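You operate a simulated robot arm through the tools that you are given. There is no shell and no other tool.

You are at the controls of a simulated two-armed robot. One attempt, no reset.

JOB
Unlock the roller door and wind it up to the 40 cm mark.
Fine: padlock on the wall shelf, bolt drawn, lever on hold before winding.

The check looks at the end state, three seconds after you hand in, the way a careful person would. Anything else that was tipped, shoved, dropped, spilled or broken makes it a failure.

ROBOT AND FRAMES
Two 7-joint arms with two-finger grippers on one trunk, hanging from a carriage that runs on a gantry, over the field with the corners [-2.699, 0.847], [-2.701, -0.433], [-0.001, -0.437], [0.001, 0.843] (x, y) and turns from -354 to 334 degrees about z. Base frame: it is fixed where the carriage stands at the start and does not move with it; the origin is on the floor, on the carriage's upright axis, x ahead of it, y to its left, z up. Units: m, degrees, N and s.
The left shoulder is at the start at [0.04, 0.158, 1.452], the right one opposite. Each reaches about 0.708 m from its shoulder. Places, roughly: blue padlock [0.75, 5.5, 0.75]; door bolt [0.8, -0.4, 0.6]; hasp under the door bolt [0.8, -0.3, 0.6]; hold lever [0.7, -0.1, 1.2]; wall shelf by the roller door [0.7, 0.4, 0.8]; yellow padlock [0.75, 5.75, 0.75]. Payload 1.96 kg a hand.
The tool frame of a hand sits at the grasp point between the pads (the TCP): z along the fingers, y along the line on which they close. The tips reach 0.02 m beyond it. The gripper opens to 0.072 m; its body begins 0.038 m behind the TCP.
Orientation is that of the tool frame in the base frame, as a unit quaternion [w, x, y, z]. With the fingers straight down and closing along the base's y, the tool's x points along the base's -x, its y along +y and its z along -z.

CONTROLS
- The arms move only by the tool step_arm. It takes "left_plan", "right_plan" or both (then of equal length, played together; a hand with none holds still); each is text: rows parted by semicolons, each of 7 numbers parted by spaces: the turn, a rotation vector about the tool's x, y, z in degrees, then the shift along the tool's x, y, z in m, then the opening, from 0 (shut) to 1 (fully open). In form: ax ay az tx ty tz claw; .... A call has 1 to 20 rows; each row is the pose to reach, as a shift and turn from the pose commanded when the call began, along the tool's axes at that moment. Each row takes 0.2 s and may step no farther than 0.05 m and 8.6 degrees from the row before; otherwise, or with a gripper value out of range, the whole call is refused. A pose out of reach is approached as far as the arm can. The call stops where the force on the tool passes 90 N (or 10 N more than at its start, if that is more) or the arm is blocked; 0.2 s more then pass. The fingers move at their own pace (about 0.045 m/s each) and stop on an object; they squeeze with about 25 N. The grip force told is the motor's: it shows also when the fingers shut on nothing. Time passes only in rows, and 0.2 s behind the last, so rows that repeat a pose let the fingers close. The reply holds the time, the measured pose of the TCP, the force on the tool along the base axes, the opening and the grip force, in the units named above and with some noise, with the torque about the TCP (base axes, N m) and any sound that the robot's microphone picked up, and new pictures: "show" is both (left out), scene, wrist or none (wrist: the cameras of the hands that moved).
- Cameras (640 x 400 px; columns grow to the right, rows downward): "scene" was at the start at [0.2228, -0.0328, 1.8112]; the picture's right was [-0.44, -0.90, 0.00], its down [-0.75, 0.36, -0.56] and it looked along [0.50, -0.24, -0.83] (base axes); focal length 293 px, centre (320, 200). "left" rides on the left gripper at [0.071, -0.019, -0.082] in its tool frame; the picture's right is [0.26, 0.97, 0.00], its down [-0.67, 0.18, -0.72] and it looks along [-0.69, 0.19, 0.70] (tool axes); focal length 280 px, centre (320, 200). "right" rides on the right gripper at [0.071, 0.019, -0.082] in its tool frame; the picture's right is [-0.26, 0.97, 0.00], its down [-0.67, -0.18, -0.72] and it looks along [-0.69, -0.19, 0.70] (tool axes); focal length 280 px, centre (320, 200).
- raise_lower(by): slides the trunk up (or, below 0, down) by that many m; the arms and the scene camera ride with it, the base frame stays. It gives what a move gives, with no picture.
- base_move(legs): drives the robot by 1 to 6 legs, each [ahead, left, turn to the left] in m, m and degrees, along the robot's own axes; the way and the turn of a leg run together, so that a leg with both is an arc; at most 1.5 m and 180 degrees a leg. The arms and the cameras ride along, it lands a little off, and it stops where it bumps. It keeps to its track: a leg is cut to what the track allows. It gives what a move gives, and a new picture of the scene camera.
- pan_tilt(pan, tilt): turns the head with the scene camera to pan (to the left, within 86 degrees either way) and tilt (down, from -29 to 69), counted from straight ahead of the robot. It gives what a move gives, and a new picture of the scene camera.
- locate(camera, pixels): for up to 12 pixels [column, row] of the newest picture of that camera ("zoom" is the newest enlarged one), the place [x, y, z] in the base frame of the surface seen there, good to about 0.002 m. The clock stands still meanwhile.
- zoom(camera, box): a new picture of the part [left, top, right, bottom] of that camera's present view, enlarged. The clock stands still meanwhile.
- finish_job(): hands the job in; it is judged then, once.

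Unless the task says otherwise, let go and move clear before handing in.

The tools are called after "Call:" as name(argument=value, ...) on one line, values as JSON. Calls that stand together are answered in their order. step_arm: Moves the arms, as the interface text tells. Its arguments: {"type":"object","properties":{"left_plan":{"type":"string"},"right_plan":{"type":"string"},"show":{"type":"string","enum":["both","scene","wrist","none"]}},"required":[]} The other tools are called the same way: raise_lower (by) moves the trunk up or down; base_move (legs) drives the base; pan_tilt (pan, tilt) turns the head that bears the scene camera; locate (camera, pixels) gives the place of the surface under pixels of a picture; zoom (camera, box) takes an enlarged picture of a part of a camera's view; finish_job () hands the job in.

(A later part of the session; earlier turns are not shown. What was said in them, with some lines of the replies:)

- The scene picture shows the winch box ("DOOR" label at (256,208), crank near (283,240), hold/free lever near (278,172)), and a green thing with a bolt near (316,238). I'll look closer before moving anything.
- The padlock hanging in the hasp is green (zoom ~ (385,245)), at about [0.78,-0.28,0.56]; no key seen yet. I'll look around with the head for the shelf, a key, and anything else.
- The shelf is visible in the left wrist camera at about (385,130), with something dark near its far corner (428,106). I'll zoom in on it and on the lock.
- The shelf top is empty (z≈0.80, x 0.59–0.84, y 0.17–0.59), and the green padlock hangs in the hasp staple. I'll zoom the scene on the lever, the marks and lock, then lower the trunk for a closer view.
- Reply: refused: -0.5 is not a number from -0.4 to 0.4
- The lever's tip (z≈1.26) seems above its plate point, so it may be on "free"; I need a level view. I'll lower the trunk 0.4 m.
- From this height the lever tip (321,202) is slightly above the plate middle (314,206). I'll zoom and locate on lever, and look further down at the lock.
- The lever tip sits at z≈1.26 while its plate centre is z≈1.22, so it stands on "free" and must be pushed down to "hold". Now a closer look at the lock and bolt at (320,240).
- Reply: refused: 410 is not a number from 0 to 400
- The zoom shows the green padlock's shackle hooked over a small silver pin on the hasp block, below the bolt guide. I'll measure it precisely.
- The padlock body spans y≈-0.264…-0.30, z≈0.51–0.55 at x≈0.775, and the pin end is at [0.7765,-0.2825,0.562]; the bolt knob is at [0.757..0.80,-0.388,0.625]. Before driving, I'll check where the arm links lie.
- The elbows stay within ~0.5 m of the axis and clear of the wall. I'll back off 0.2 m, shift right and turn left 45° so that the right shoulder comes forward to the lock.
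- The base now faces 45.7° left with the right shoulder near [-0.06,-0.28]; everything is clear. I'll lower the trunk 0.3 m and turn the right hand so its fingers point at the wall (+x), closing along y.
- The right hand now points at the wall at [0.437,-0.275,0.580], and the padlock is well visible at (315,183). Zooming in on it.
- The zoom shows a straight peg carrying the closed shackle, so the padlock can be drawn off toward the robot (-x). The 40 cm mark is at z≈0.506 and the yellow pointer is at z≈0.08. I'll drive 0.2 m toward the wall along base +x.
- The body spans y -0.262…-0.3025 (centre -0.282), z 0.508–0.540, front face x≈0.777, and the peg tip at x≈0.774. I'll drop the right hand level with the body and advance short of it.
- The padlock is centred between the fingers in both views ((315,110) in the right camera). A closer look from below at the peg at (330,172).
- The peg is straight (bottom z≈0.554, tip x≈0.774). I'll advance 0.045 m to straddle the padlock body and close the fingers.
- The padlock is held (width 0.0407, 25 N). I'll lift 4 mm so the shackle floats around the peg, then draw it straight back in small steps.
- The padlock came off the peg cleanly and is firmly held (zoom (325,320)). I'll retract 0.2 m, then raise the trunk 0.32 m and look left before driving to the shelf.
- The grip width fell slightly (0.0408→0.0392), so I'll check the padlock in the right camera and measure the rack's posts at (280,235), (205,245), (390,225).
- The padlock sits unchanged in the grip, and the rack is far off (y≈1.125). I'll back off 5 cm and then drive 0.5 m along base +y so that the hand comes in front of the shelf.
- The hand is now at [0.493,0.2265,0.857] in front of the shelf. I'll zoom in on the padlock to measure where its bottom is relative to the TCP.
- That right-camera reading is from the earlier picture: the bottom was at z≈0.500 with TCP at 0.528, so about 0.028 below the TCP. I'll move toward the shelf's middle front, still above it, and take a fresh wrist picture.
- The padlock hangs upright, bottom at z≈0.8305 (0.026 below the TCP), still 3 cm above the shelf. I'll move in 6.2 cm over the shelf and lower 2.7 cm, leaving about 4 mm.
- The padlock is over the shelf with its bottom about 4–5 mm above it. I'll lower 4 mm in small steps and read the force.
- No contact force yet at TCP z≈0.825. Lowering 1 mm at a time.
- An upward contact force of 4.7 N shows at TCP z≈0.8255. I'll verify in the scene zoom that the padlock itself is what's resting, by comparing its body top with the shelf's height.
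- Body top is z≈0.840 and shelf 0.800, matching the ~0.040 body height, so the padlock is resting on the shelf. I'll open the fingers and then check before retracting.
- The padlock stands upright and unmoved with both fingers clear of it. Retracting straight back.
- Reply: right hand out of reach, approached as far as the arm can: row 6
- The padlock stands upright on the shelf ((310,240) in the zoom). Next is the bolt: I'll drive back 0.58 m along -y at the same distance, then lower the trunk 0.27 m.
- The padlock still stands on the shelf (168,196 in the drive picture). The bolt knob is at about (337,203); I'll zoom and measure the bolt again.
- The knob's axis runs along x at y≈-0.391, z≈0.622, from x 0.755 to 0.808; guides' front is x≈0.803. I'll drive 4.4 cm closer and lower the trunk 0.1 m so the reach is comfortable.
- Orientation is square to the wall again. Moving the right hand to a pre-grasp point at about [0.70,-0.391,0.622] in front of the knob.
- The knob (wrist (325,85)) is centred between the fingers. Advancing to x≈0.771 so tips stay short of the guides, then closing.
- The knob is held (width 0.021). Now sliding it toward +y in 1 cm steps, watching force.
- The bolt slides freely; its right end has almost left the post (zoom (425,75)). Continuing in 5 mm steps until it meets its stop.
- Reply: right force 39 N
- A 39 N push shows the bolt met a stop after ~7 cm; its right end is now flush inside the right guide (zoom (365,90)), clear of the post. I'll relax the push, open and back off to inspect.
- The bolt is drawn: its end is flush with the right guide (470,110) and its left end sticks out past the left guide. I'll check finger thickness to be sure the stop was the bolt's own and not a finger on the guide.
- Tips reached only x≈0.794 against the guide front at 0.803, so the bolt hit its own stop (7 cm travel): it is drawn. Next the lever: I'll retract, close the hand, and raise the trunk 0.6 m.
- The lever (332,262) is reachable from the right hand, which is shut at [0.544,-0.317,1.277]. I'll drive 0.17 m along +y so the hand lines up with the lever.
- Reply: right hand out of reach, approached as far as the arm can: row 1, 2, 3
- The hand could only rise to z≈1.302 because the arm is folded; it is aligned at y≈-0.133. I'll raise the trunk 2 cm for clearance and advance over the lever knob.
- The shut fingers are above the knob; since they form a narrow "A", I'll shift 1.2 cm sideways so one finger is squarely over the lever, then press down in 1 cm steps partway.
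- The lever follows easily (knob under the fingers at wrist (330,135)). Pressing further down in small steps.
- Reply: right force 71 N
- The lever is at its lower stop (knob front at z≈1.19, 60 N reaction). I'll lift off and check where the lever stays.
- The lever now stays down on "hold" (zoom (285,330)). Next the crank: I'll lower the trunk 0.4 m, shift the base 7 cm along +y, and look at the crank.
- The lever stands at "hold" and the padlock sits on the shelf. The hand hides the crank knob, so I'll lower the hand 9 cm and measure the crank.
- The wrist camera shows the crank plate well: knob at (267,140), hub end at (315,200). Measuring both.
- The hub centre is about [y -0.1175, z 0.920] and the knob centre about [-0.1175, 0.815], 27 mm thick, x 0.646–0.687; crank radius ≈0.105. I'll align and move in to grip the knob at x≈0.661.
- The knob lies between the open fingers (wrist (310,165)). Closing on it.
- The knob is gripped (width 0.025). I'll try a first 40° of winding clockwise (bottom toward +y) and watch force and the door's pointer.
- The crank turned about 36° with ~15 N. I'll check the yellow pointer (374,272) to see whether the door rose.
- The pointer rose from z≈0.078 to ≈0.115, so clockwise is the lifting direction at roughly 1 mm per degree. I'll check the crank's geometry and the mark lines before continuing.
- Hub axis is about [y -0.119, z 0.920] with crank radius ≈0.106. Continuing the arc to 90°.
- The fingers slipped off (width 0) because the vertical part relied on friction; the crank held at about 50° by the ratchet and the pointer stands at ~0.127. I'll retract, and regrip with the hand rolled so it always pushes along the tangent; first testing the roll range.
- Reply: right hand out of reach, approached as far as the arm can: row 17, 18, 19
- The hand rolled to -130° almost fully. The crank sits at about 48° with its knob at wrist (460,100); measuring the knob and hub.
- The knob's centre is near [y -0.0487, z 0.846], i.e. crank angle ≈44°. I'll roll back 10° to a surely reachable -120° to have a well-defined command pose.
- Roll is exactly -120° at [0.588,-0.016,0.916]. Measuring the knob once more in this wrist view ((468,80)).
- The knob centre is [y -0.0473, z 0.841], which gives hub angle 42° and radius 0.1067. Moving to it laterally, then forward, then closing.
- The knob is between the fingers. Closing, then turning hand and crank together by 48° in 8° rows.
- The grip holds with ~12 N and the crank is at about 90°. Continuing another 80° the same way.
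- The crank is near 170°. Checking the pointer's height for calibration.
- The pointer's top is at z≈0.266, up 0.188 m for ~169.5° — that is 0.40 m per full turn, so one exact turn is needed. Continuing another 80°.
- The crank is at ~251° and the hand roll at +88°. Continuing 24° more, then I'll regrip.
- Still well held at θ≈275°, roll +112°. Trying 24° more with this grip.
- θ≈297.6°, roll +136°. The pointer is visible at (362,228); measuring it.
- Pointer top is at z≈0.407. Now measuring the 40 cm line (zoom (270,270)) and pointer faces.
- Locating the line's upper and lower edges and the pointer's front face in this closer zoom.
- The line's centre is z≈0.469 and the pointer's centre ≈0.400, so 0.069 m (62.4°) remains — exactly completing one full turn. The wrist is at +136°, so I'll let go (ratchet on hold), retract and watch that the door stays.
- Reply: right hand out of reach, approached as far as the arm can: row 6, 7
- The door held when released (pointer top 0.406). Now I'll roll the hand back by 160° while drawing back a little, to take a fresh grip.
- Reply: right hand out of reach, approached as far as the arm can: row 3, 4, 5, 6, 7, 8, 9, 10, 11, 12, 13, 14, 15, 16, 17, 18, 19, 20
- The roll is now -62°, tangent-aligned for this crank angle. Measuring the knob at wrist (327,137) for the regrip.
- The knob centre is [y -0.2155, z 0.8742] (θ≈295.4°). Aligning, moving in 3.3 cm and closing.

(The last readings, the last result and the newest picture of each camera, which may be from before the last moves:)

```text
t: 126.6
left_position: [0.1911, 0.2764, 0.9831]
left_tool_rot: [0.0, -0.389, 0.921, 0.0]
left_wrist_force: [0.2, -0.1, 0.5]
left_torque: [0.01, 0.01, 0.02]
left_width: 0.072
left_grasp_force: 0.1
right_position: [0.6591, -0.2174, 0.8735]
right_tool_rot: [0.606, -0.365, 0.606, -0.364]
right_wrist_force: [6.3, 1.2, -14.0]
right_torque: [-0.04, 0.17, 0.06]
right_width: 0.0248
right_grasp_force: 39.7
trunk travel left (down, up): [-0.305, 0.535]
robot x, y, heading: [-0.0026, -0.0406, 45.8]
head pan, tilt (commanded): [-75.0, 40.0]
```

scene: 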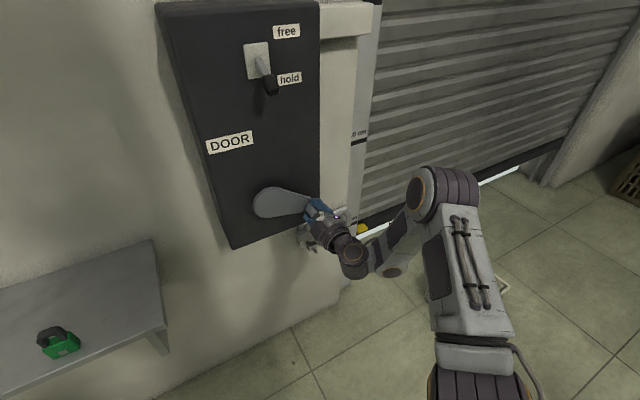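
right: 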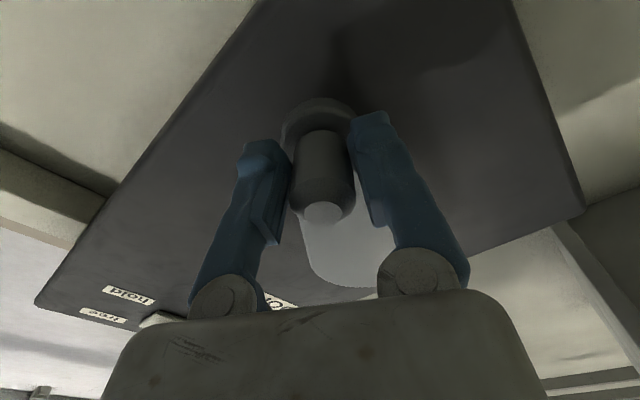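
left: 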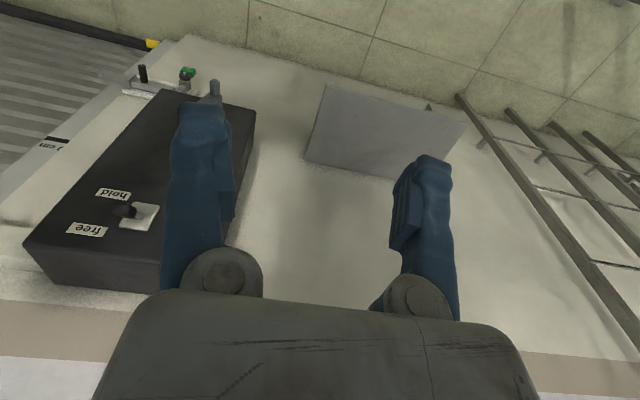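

The knob is gripped again. Turning 56° in 8° rows, then measuring.

Call:
step_arm(right_plan="0 0 8 -0.0004 0.0149 0 0; 0 0 16 -0.0028 0.0295 0 0; 0 0 24 -0.0072 0.0437 0 0; 0 0 32 -0.0136 0.0571 0 0; 0 0 40 -0.0218 0.0695 0 0; 0 0 48 -0.0316 0.0807 0 0; 0 0 56 -0.0429 0.0903 0 0; 0 0 56 -0.0429 0.0903 0 0")

Call:
zoom(camera="scene", box=[320, 180, 400, 230])

```text
t: 128.4
left_position: [0.1931, 0.2724, 0.9813]
left_tool_rot: [0.0, -0.388, 0.921, -0.002]
left_wrist_force: [0.0, 0.8, 0.8]
left_torque: [0.0, -0.02, -0.02]
left_width: 0.072
left_grasp_force: 0.2
right_position: [0.6602, -0.1402, 0.8137]
right_tool_rot: [0.706, -0.037, 0.706, -0.038]
right_wrist_force: [14.0, -20.7, -19.3]
right_torque: [0.4, 0.35, -0.35]
right_width: 0.0247
right_grasp_force: 40.0
trunk travel left (down, up): [-0.305, 0.535]
robot x, y, heading: [-0.0014, -0.0367, 45.5]
head pan, tilt (commanded): [-75.0, 40.0]
```

scene: 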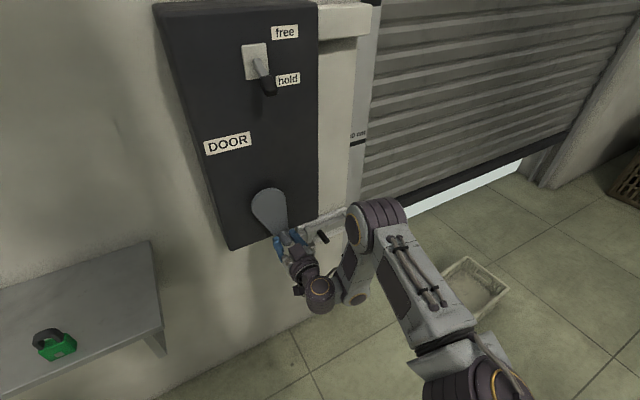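
right: 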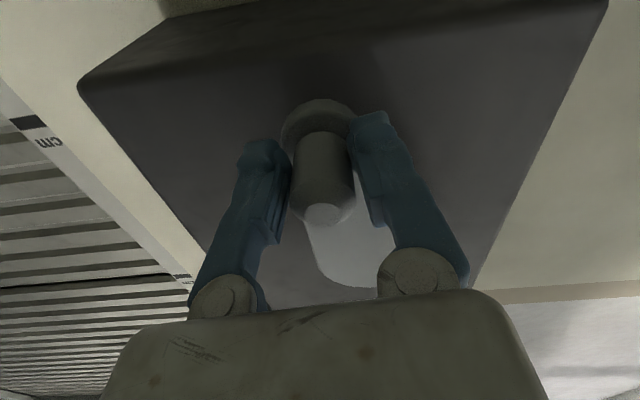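

```text
8.00 times, centred on (360, 205) of scene
```

zoom: 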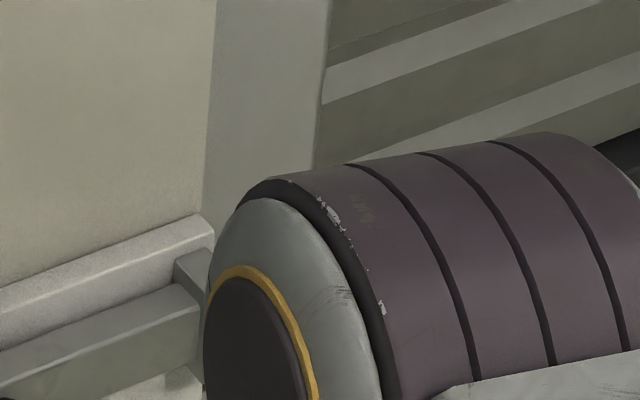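

The elbow hides the pointer, but the TCP puts the crank at ≈349°. I'll add 8° more, staying slightly short of a full turn, and read the angle.

Call:
step_arm(right_plan="0 0 4 0.0001 0.0074 0 0; 0 0 8 -0.0004 0.0149 0 0; 0 0 8 -0.0004 0.0149 0 0; 0 0 8 -0.0004 0.0149 0 0")

Call:
locate(camera="right", pixels=[[322, 213], [325, 165], [320, 115], [25, 123], [340, 270]])

```text
t: 129.4
left_position: [0.1922, 0.273, 0.9801]
left_tool_rot: [0.0, -0.388, 0.922, -0.001]
left_wrist_force: [-0.8, 0.6, 0.3]
left_torque: [-0.01, -0.02, 0.0]
left_width: 0.072
left_grasp_force: 0.0
right_position: [0.6602, -0.1242, 0.8127]
right_tool_rot: [0.707, 0.01, 0.707, 0.011]
right_wrist_force: [9.1, -18.9, -23.6]
right_torque: [0.22, 0.56, -0.15]
right_width: 0.0249
right_grasp_force: 39.8
trunk travel left (down, up): [-0.305, 0.535]
robot x, y, heading: [0.0016, -0.0361, 45.6]
head pan, tilt (commanded): [-75.0, 40.0]
```

scene: 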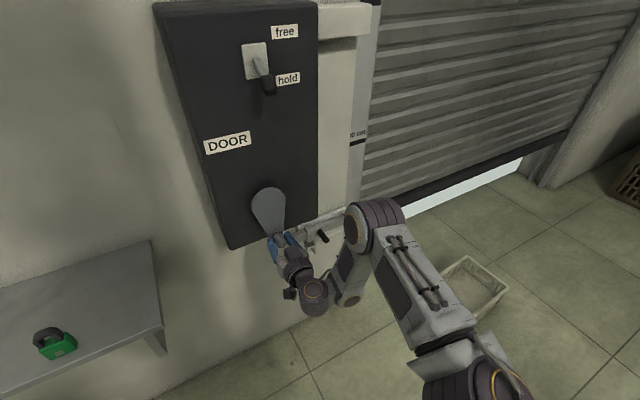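
right: 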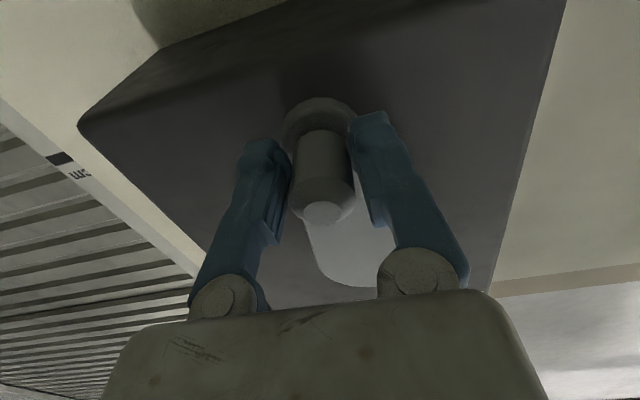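

```text
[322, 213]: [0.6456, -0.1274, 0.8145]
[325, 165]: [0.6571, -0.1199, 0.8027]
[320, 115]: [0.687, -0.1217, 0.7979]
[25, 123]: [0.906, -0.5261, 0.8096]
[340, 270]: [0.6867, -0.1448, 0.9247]
```

The knob face is at y≈-0.1274, i.e. θ≈355.5°, about 5 mm of door travel short. Adding 4.5° and holding.

Call:
step_arm(right_plan="0 0 2.2 0.0001 0.0041 0 0; 0 0 4.5 0.0001 0.0084 0 0; 0 0 4.5 0.0001 0.0084 0 0; 0 0 4.5 0.0001 0.0084 0 0")

Call:
locate(camera="right", pixels=[[322, 213], [325, 165], [320, 115]])

```text
t: 130.4
left_position: [0.1914, 0.2731, 0.9813]
left_tool_rot: [0.0, -0.388, 0.922, -0.001]
left_wrist_force: [0.8, 0.6, -0.1]
left_torque: [0.03, -0.01, 0.0]
left_width: 0.0718
left_grasp_force: 0.1
right_position: [0.6596, -0.1165, 0.8125]
right_tool_rot: [0.706, 0.039, 0.706, 0.038]
right_wrist_force: [11.6, -17.4, -31.9]
right_torque: [0.25, 0.53, -0.19]
right_width: 0.0252
right_grasp_force: 40.2
trunk travel left (down, up): [-0.305, 0.535]
robot x, y, heading: [-0.0033, -0.0411, 45.7]
head pan, tilt (commanded): [-75.0, 40.0]
```

scene: 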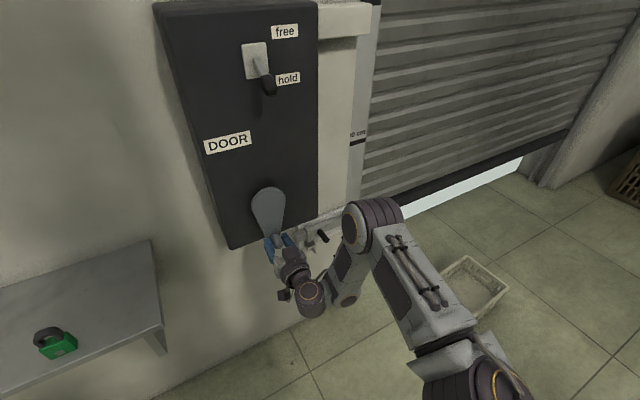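
right: 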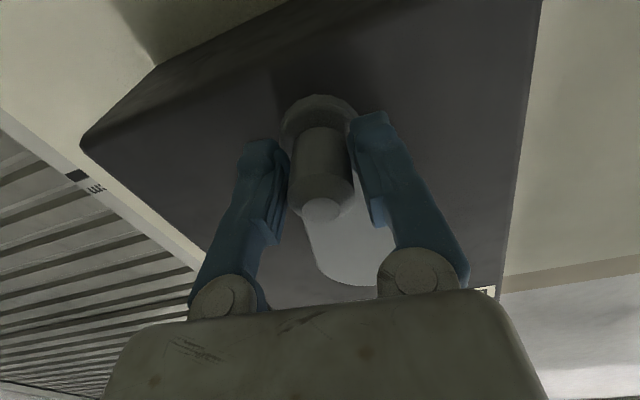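

```text
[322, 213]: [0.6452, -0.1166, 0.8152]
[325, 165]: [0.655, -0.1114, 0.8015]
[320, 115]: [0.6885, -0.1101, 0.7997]
```

The knob is back at its starting spot (y≈-0.117), i.e. one full turn. I'll let go, back off, and check the pointer against the line.

Call:
step_arm(right_plan="0 0 0 0 0 0 0.5; 0 0 0 0 0 0 0.7; 0 0 0 0 0 0 0.9; 0 0 0 0 0 0 0.9; 0 0 0 0 0 -0.03 0.9; 0 0 0 0 0 -0.06 0.9; 0 0 0 0 0 -0.08 0.9; 0 0 0 0 0 -0.08 0.9")

Call:
zoom(camera="scene", box=[320, 180, 400, 230])

```text
t: 132.2
left_position: [0.1926, 0.2766, 0.9815]
left_tool_rot: [0.0, -0.389, 0.921, -0.001]
left_wrist_force: [0.3, 0.5, -0.2]
left_torque: [0.02, -0.01, -0.02]
left_width: 0.0721
left_grasp_force: 0.1
right_position: [0.5807, -0.1148, 0.814]
right_tool_rot: [0.706, 0.04, 0.705, 0.041]
right_wrist_force: [1.0, 0.3, 0.4]
right_torque: [0.0, -0.04, -0.03]
right_width: 0.0647
right_grasp_force: 0.0
trunk travel left (down, up): [-0.305, 0.535]
robot x, y, heading: [-0.0017, -0.0394, 45.7]
head pan, tilt (commanded): [-75.0, 40.0]
```

scene: 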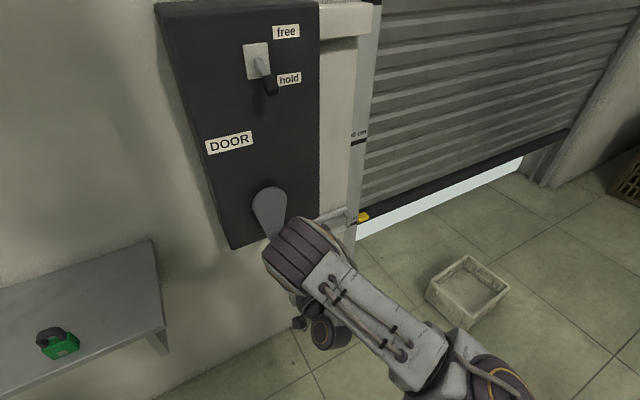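
right: 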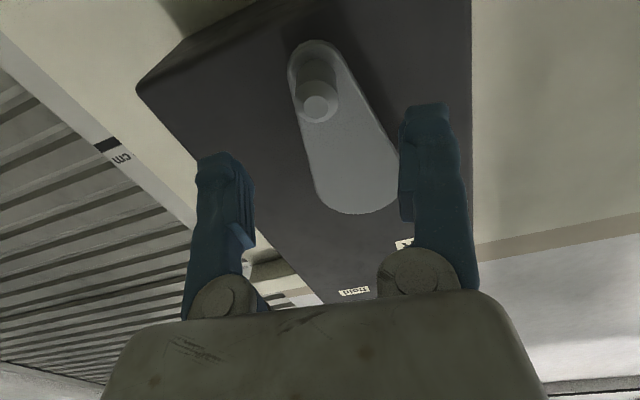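

```text
8.00 times, centred on (360, 205) of scene
```

zoom: 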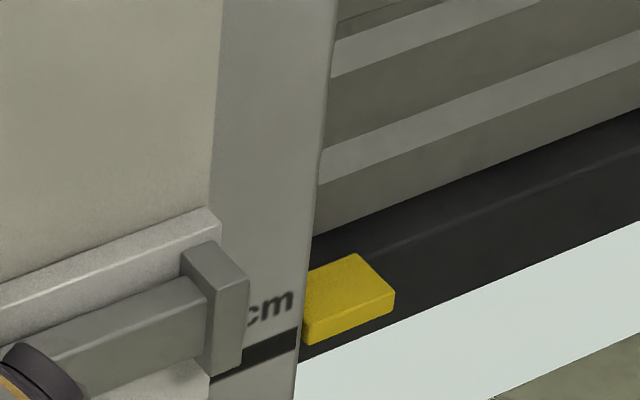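

The pointer now stands beside the 40 cm line. Measuring both precisely.

Call:
zoom(camera="scene", box=[344, 206, 376, 226])

Call:
locate(camera="zoom", pixels=[[200, 235], [200, 245], [200, 255], [200, 265], [200, 275], [200, 285], [350, 140], [350, 200], [350, 210], [350, 220], [350, 235], [350, 245]])

```text
16.00 times, centred on (360, 216) of scene
```

zoom: 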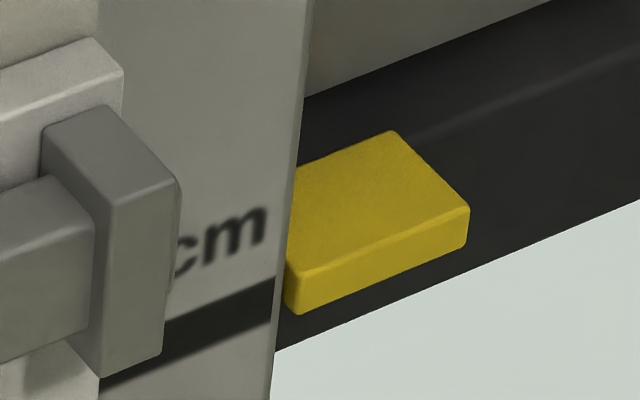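

```text
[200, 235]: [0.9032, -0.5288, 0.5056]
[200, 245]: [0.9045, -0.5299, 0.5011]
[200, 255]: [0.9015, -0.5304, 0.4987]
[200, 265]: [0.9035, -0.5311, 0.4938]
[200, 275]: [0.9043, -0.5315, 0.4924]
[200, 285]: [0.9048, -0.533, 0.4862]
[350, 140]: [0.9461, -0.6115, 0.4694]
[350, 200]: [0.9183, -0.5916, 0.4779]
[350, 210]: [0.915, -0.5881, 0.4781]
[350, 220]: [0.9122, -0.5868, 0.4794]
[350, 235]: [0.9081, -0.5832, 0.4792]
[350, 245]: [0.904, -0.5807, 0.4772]
```

Pointer top is z≈0.478. Measuring the line edges and pointer front edges more exactly.

Call:
locate(camera="zoom", pixels=[[220, 292], [220, 300], [220, 308], [220, 316], [220, 324], [220, 332], [220, 340], [220, 348], [400, 240], [400, 250], [400, 262], [400, 272]])

Call:
locate(camera="zoom", pixels=[[400, 225], [400, 232], [380, 280], [330, 300], [330, 290], [330, 270], [330, 305], [450, 215], [450, 230], [450, 245]])

```text
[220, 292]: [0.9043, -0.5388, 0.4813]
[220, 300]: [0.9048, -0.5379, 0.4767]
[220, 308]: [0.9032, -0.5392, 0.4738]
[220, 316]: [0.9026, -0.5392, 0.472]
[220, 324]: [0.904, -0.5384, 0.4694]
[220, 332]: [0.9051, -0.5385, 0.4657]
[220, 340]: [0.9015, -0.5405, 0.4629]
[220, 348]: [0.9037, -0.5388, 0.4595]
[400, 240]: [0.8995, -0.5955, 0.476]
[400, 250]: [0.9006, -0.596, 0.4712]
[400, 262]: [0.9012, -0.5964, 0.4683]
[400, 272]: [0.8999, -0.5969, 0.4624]
```

```text
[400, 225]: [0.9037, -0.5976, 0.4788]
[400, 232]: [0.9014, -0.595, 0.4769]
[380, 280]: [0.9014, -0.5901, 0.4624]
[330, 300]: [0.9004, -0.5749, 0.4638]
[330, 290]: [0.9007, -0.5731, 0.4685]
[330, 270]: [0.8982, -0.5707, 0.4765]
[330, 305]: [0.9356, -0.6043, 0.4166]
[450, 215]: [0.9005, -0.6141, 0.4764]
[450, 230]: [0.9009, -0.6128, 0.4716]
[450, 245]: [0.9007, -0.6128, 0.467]
```

Pointer spans z 0.4615–0.4785 and the line 0.4625–0.478: both centred at ≈0.470, so the door is on the 40 cm mark. I'll drive back 0.2 m clear of the wall and check everything once more.

Call:
base_move(legs=[[-0.14, 0.143, 0]])

Call:
pan_tilt(pan=-60, tilt=32)

Call:
zoom(camera="scene", box=[200, 60, 440, 210])

```text
t: 133.8
left_position: [-0.0123, 0.2764, 0.9827]
left_tool_rot: [0.0, -0.389, 0.921, 0.0]
left_wrist_force: [0.0, -0.6, 0.5]
left_torque: [0.02, 0.02, 0.02]
left_width: 0.072
left_grasp_force: 0.0
right_position: [0.378, -0.1132, 0.8129]
right_tool_rot: [0.706, 0.04, 0.706, 0.04]
right_wrist_force: [-0.3, -0.1, 0.0]
right_torque: [-0.01, -0.03, -0.01]
right_width: 0.0651
right_grasp_force: 0.0
trunk travel left (down, up): [-0.305, 0.535]
robot x, y, heading: [-0.202, -0.0375, 45.7]
head pan, tilt (commanded): [-75.0, 40.0]
```

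scene: 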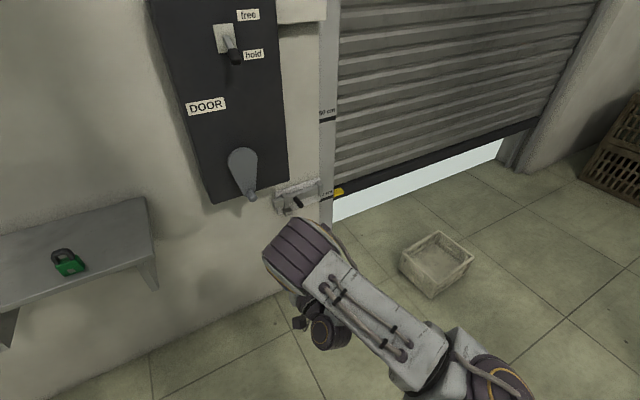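

```text
t: 134.6
left_position: [-0.0105, 0.277, 0.9824]
left_tool_rot: [0.0, -0.387, 0.922, 0.0]
left_wrist_force: [-0.6, -0.2, -0.5]
left_torque: [0.0, -0.03, 0.02]
left_width: 0.0721
left_grasp_force: 0.1
right_position: [0.3791, -0.114, 0.8122]
right_tool_rot: [0.706, 0.039, 0.706, 0.041]
right_wrist_force: [1.2, 0.5, -0.1]
right_torque: [0.02, 0.0, 0.0]
right_width: 0.0648
right_grasp_force: 0.1
trunk travel left (down, up): [-0.305, 0.535]
robot x, y, heading: [-0.2023, -0.0403, 45.9]
head pan, tilt (commanded): [-60.0, 32.0]
```

scene: 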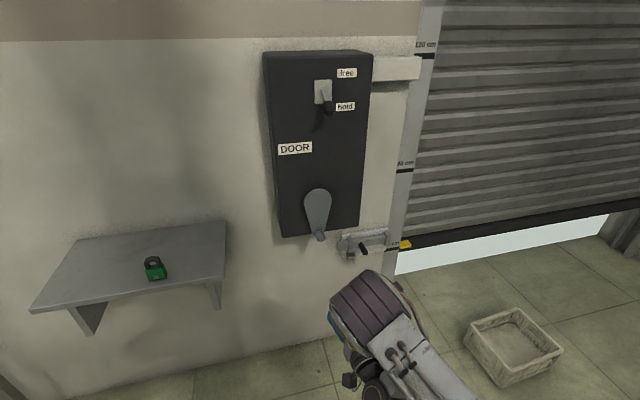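

```text
2.67 times, centred on (320, 135) of scene
```

zoom: 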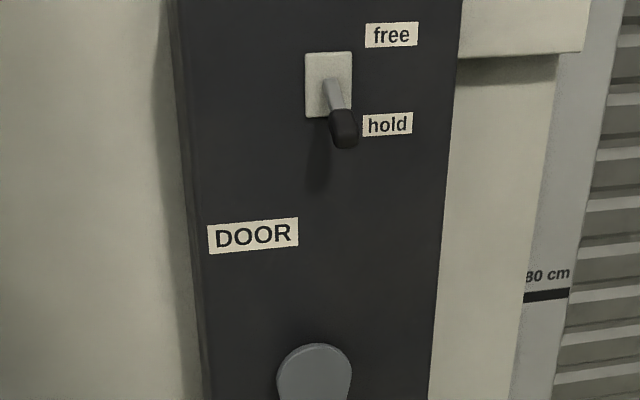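

The lever rests on "hold" and the padlock is on the shelf. A last check of the bolt, pointer and padlock.

Call:
zoom(camera="scene", box=[320, 210, 432, 280])

Call:
locate(camera="zoom", pixels=[[475, 195], [480, 185], [430, 225], [255, 210], [120, 190], [395, 155], [405, 225]])

Call:
zoom(camera="scene", box=[110, 230, 206, 290])

Call:
locate(camera="scene", pixels=[[515, 345], [405, 244], [403, 242], [155, 268], [330, 107]])

```text
5.71 times, centred on (376, 245) of scene
```

zoom: 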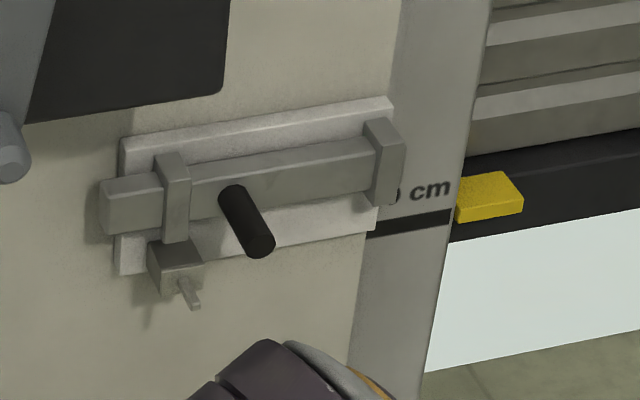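

```text
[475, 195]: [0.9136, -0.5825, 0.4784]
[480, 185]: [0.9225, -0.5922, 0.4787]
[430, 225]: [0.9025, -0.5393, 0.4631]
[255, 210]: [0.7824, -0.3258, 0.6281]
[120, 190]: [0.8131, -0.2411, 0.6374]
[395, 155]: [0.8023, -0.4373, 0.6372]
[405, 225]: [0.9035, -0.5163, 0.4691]
```

```text
6.67 times, centred on (158, 260) of scene
```

zoom: 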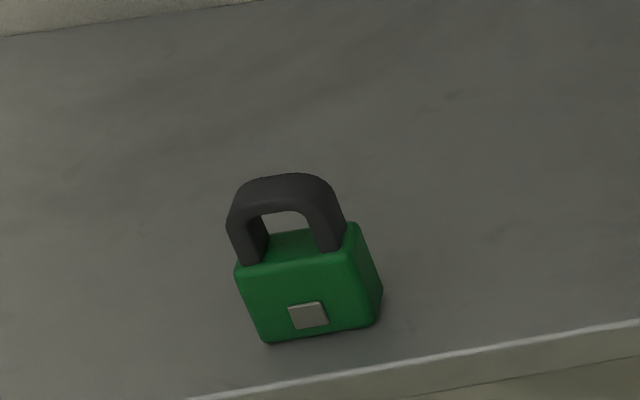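

```text
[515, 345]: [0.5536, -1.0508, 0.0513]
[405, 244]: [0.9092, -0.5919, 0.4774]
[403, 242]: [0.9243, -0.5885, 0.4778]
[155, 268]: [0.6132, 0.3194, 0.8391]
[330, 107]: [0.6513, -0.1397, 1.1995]
```

Everything checks out: the pointer top is steady at z≈0.478 with its centre on the 40 cm line, the bolt is drawn flush in its guide, the lever is on hold, and the padlock stands on the shelf. The hands are empty and clear, so I'm handing in.

Call:
finish_job()

```text
The job is handed in.
```

The roller door is unlocked and wound up to the 40 cm mark, and I've handed the job in. I don't have the check's verdict.

- **Padlock:** the green padlock came off the hasp peg without a key. It stands upright on the wall shelf.
- **Bolt:** drawn about 7 cm to its stop, so its end sits flush in the guide and clear of the door post.
- **Lever:** moved from "free" to "hold" before I started winding.
- **Door:** wound up with one full turn of the crank. The yellow pointer and the 40 cm line are both centred at about 0.470 m height, and the pointer hadn't moved when I checked again after letting go.

Early in the winding the hand slipped off the crank at about 50°. The ratchet held and I took a new grip.

Both hands are empty, and the robot is parked about 0.2 m back from its working position at the wall. I saw nothing else moved or knocked over.
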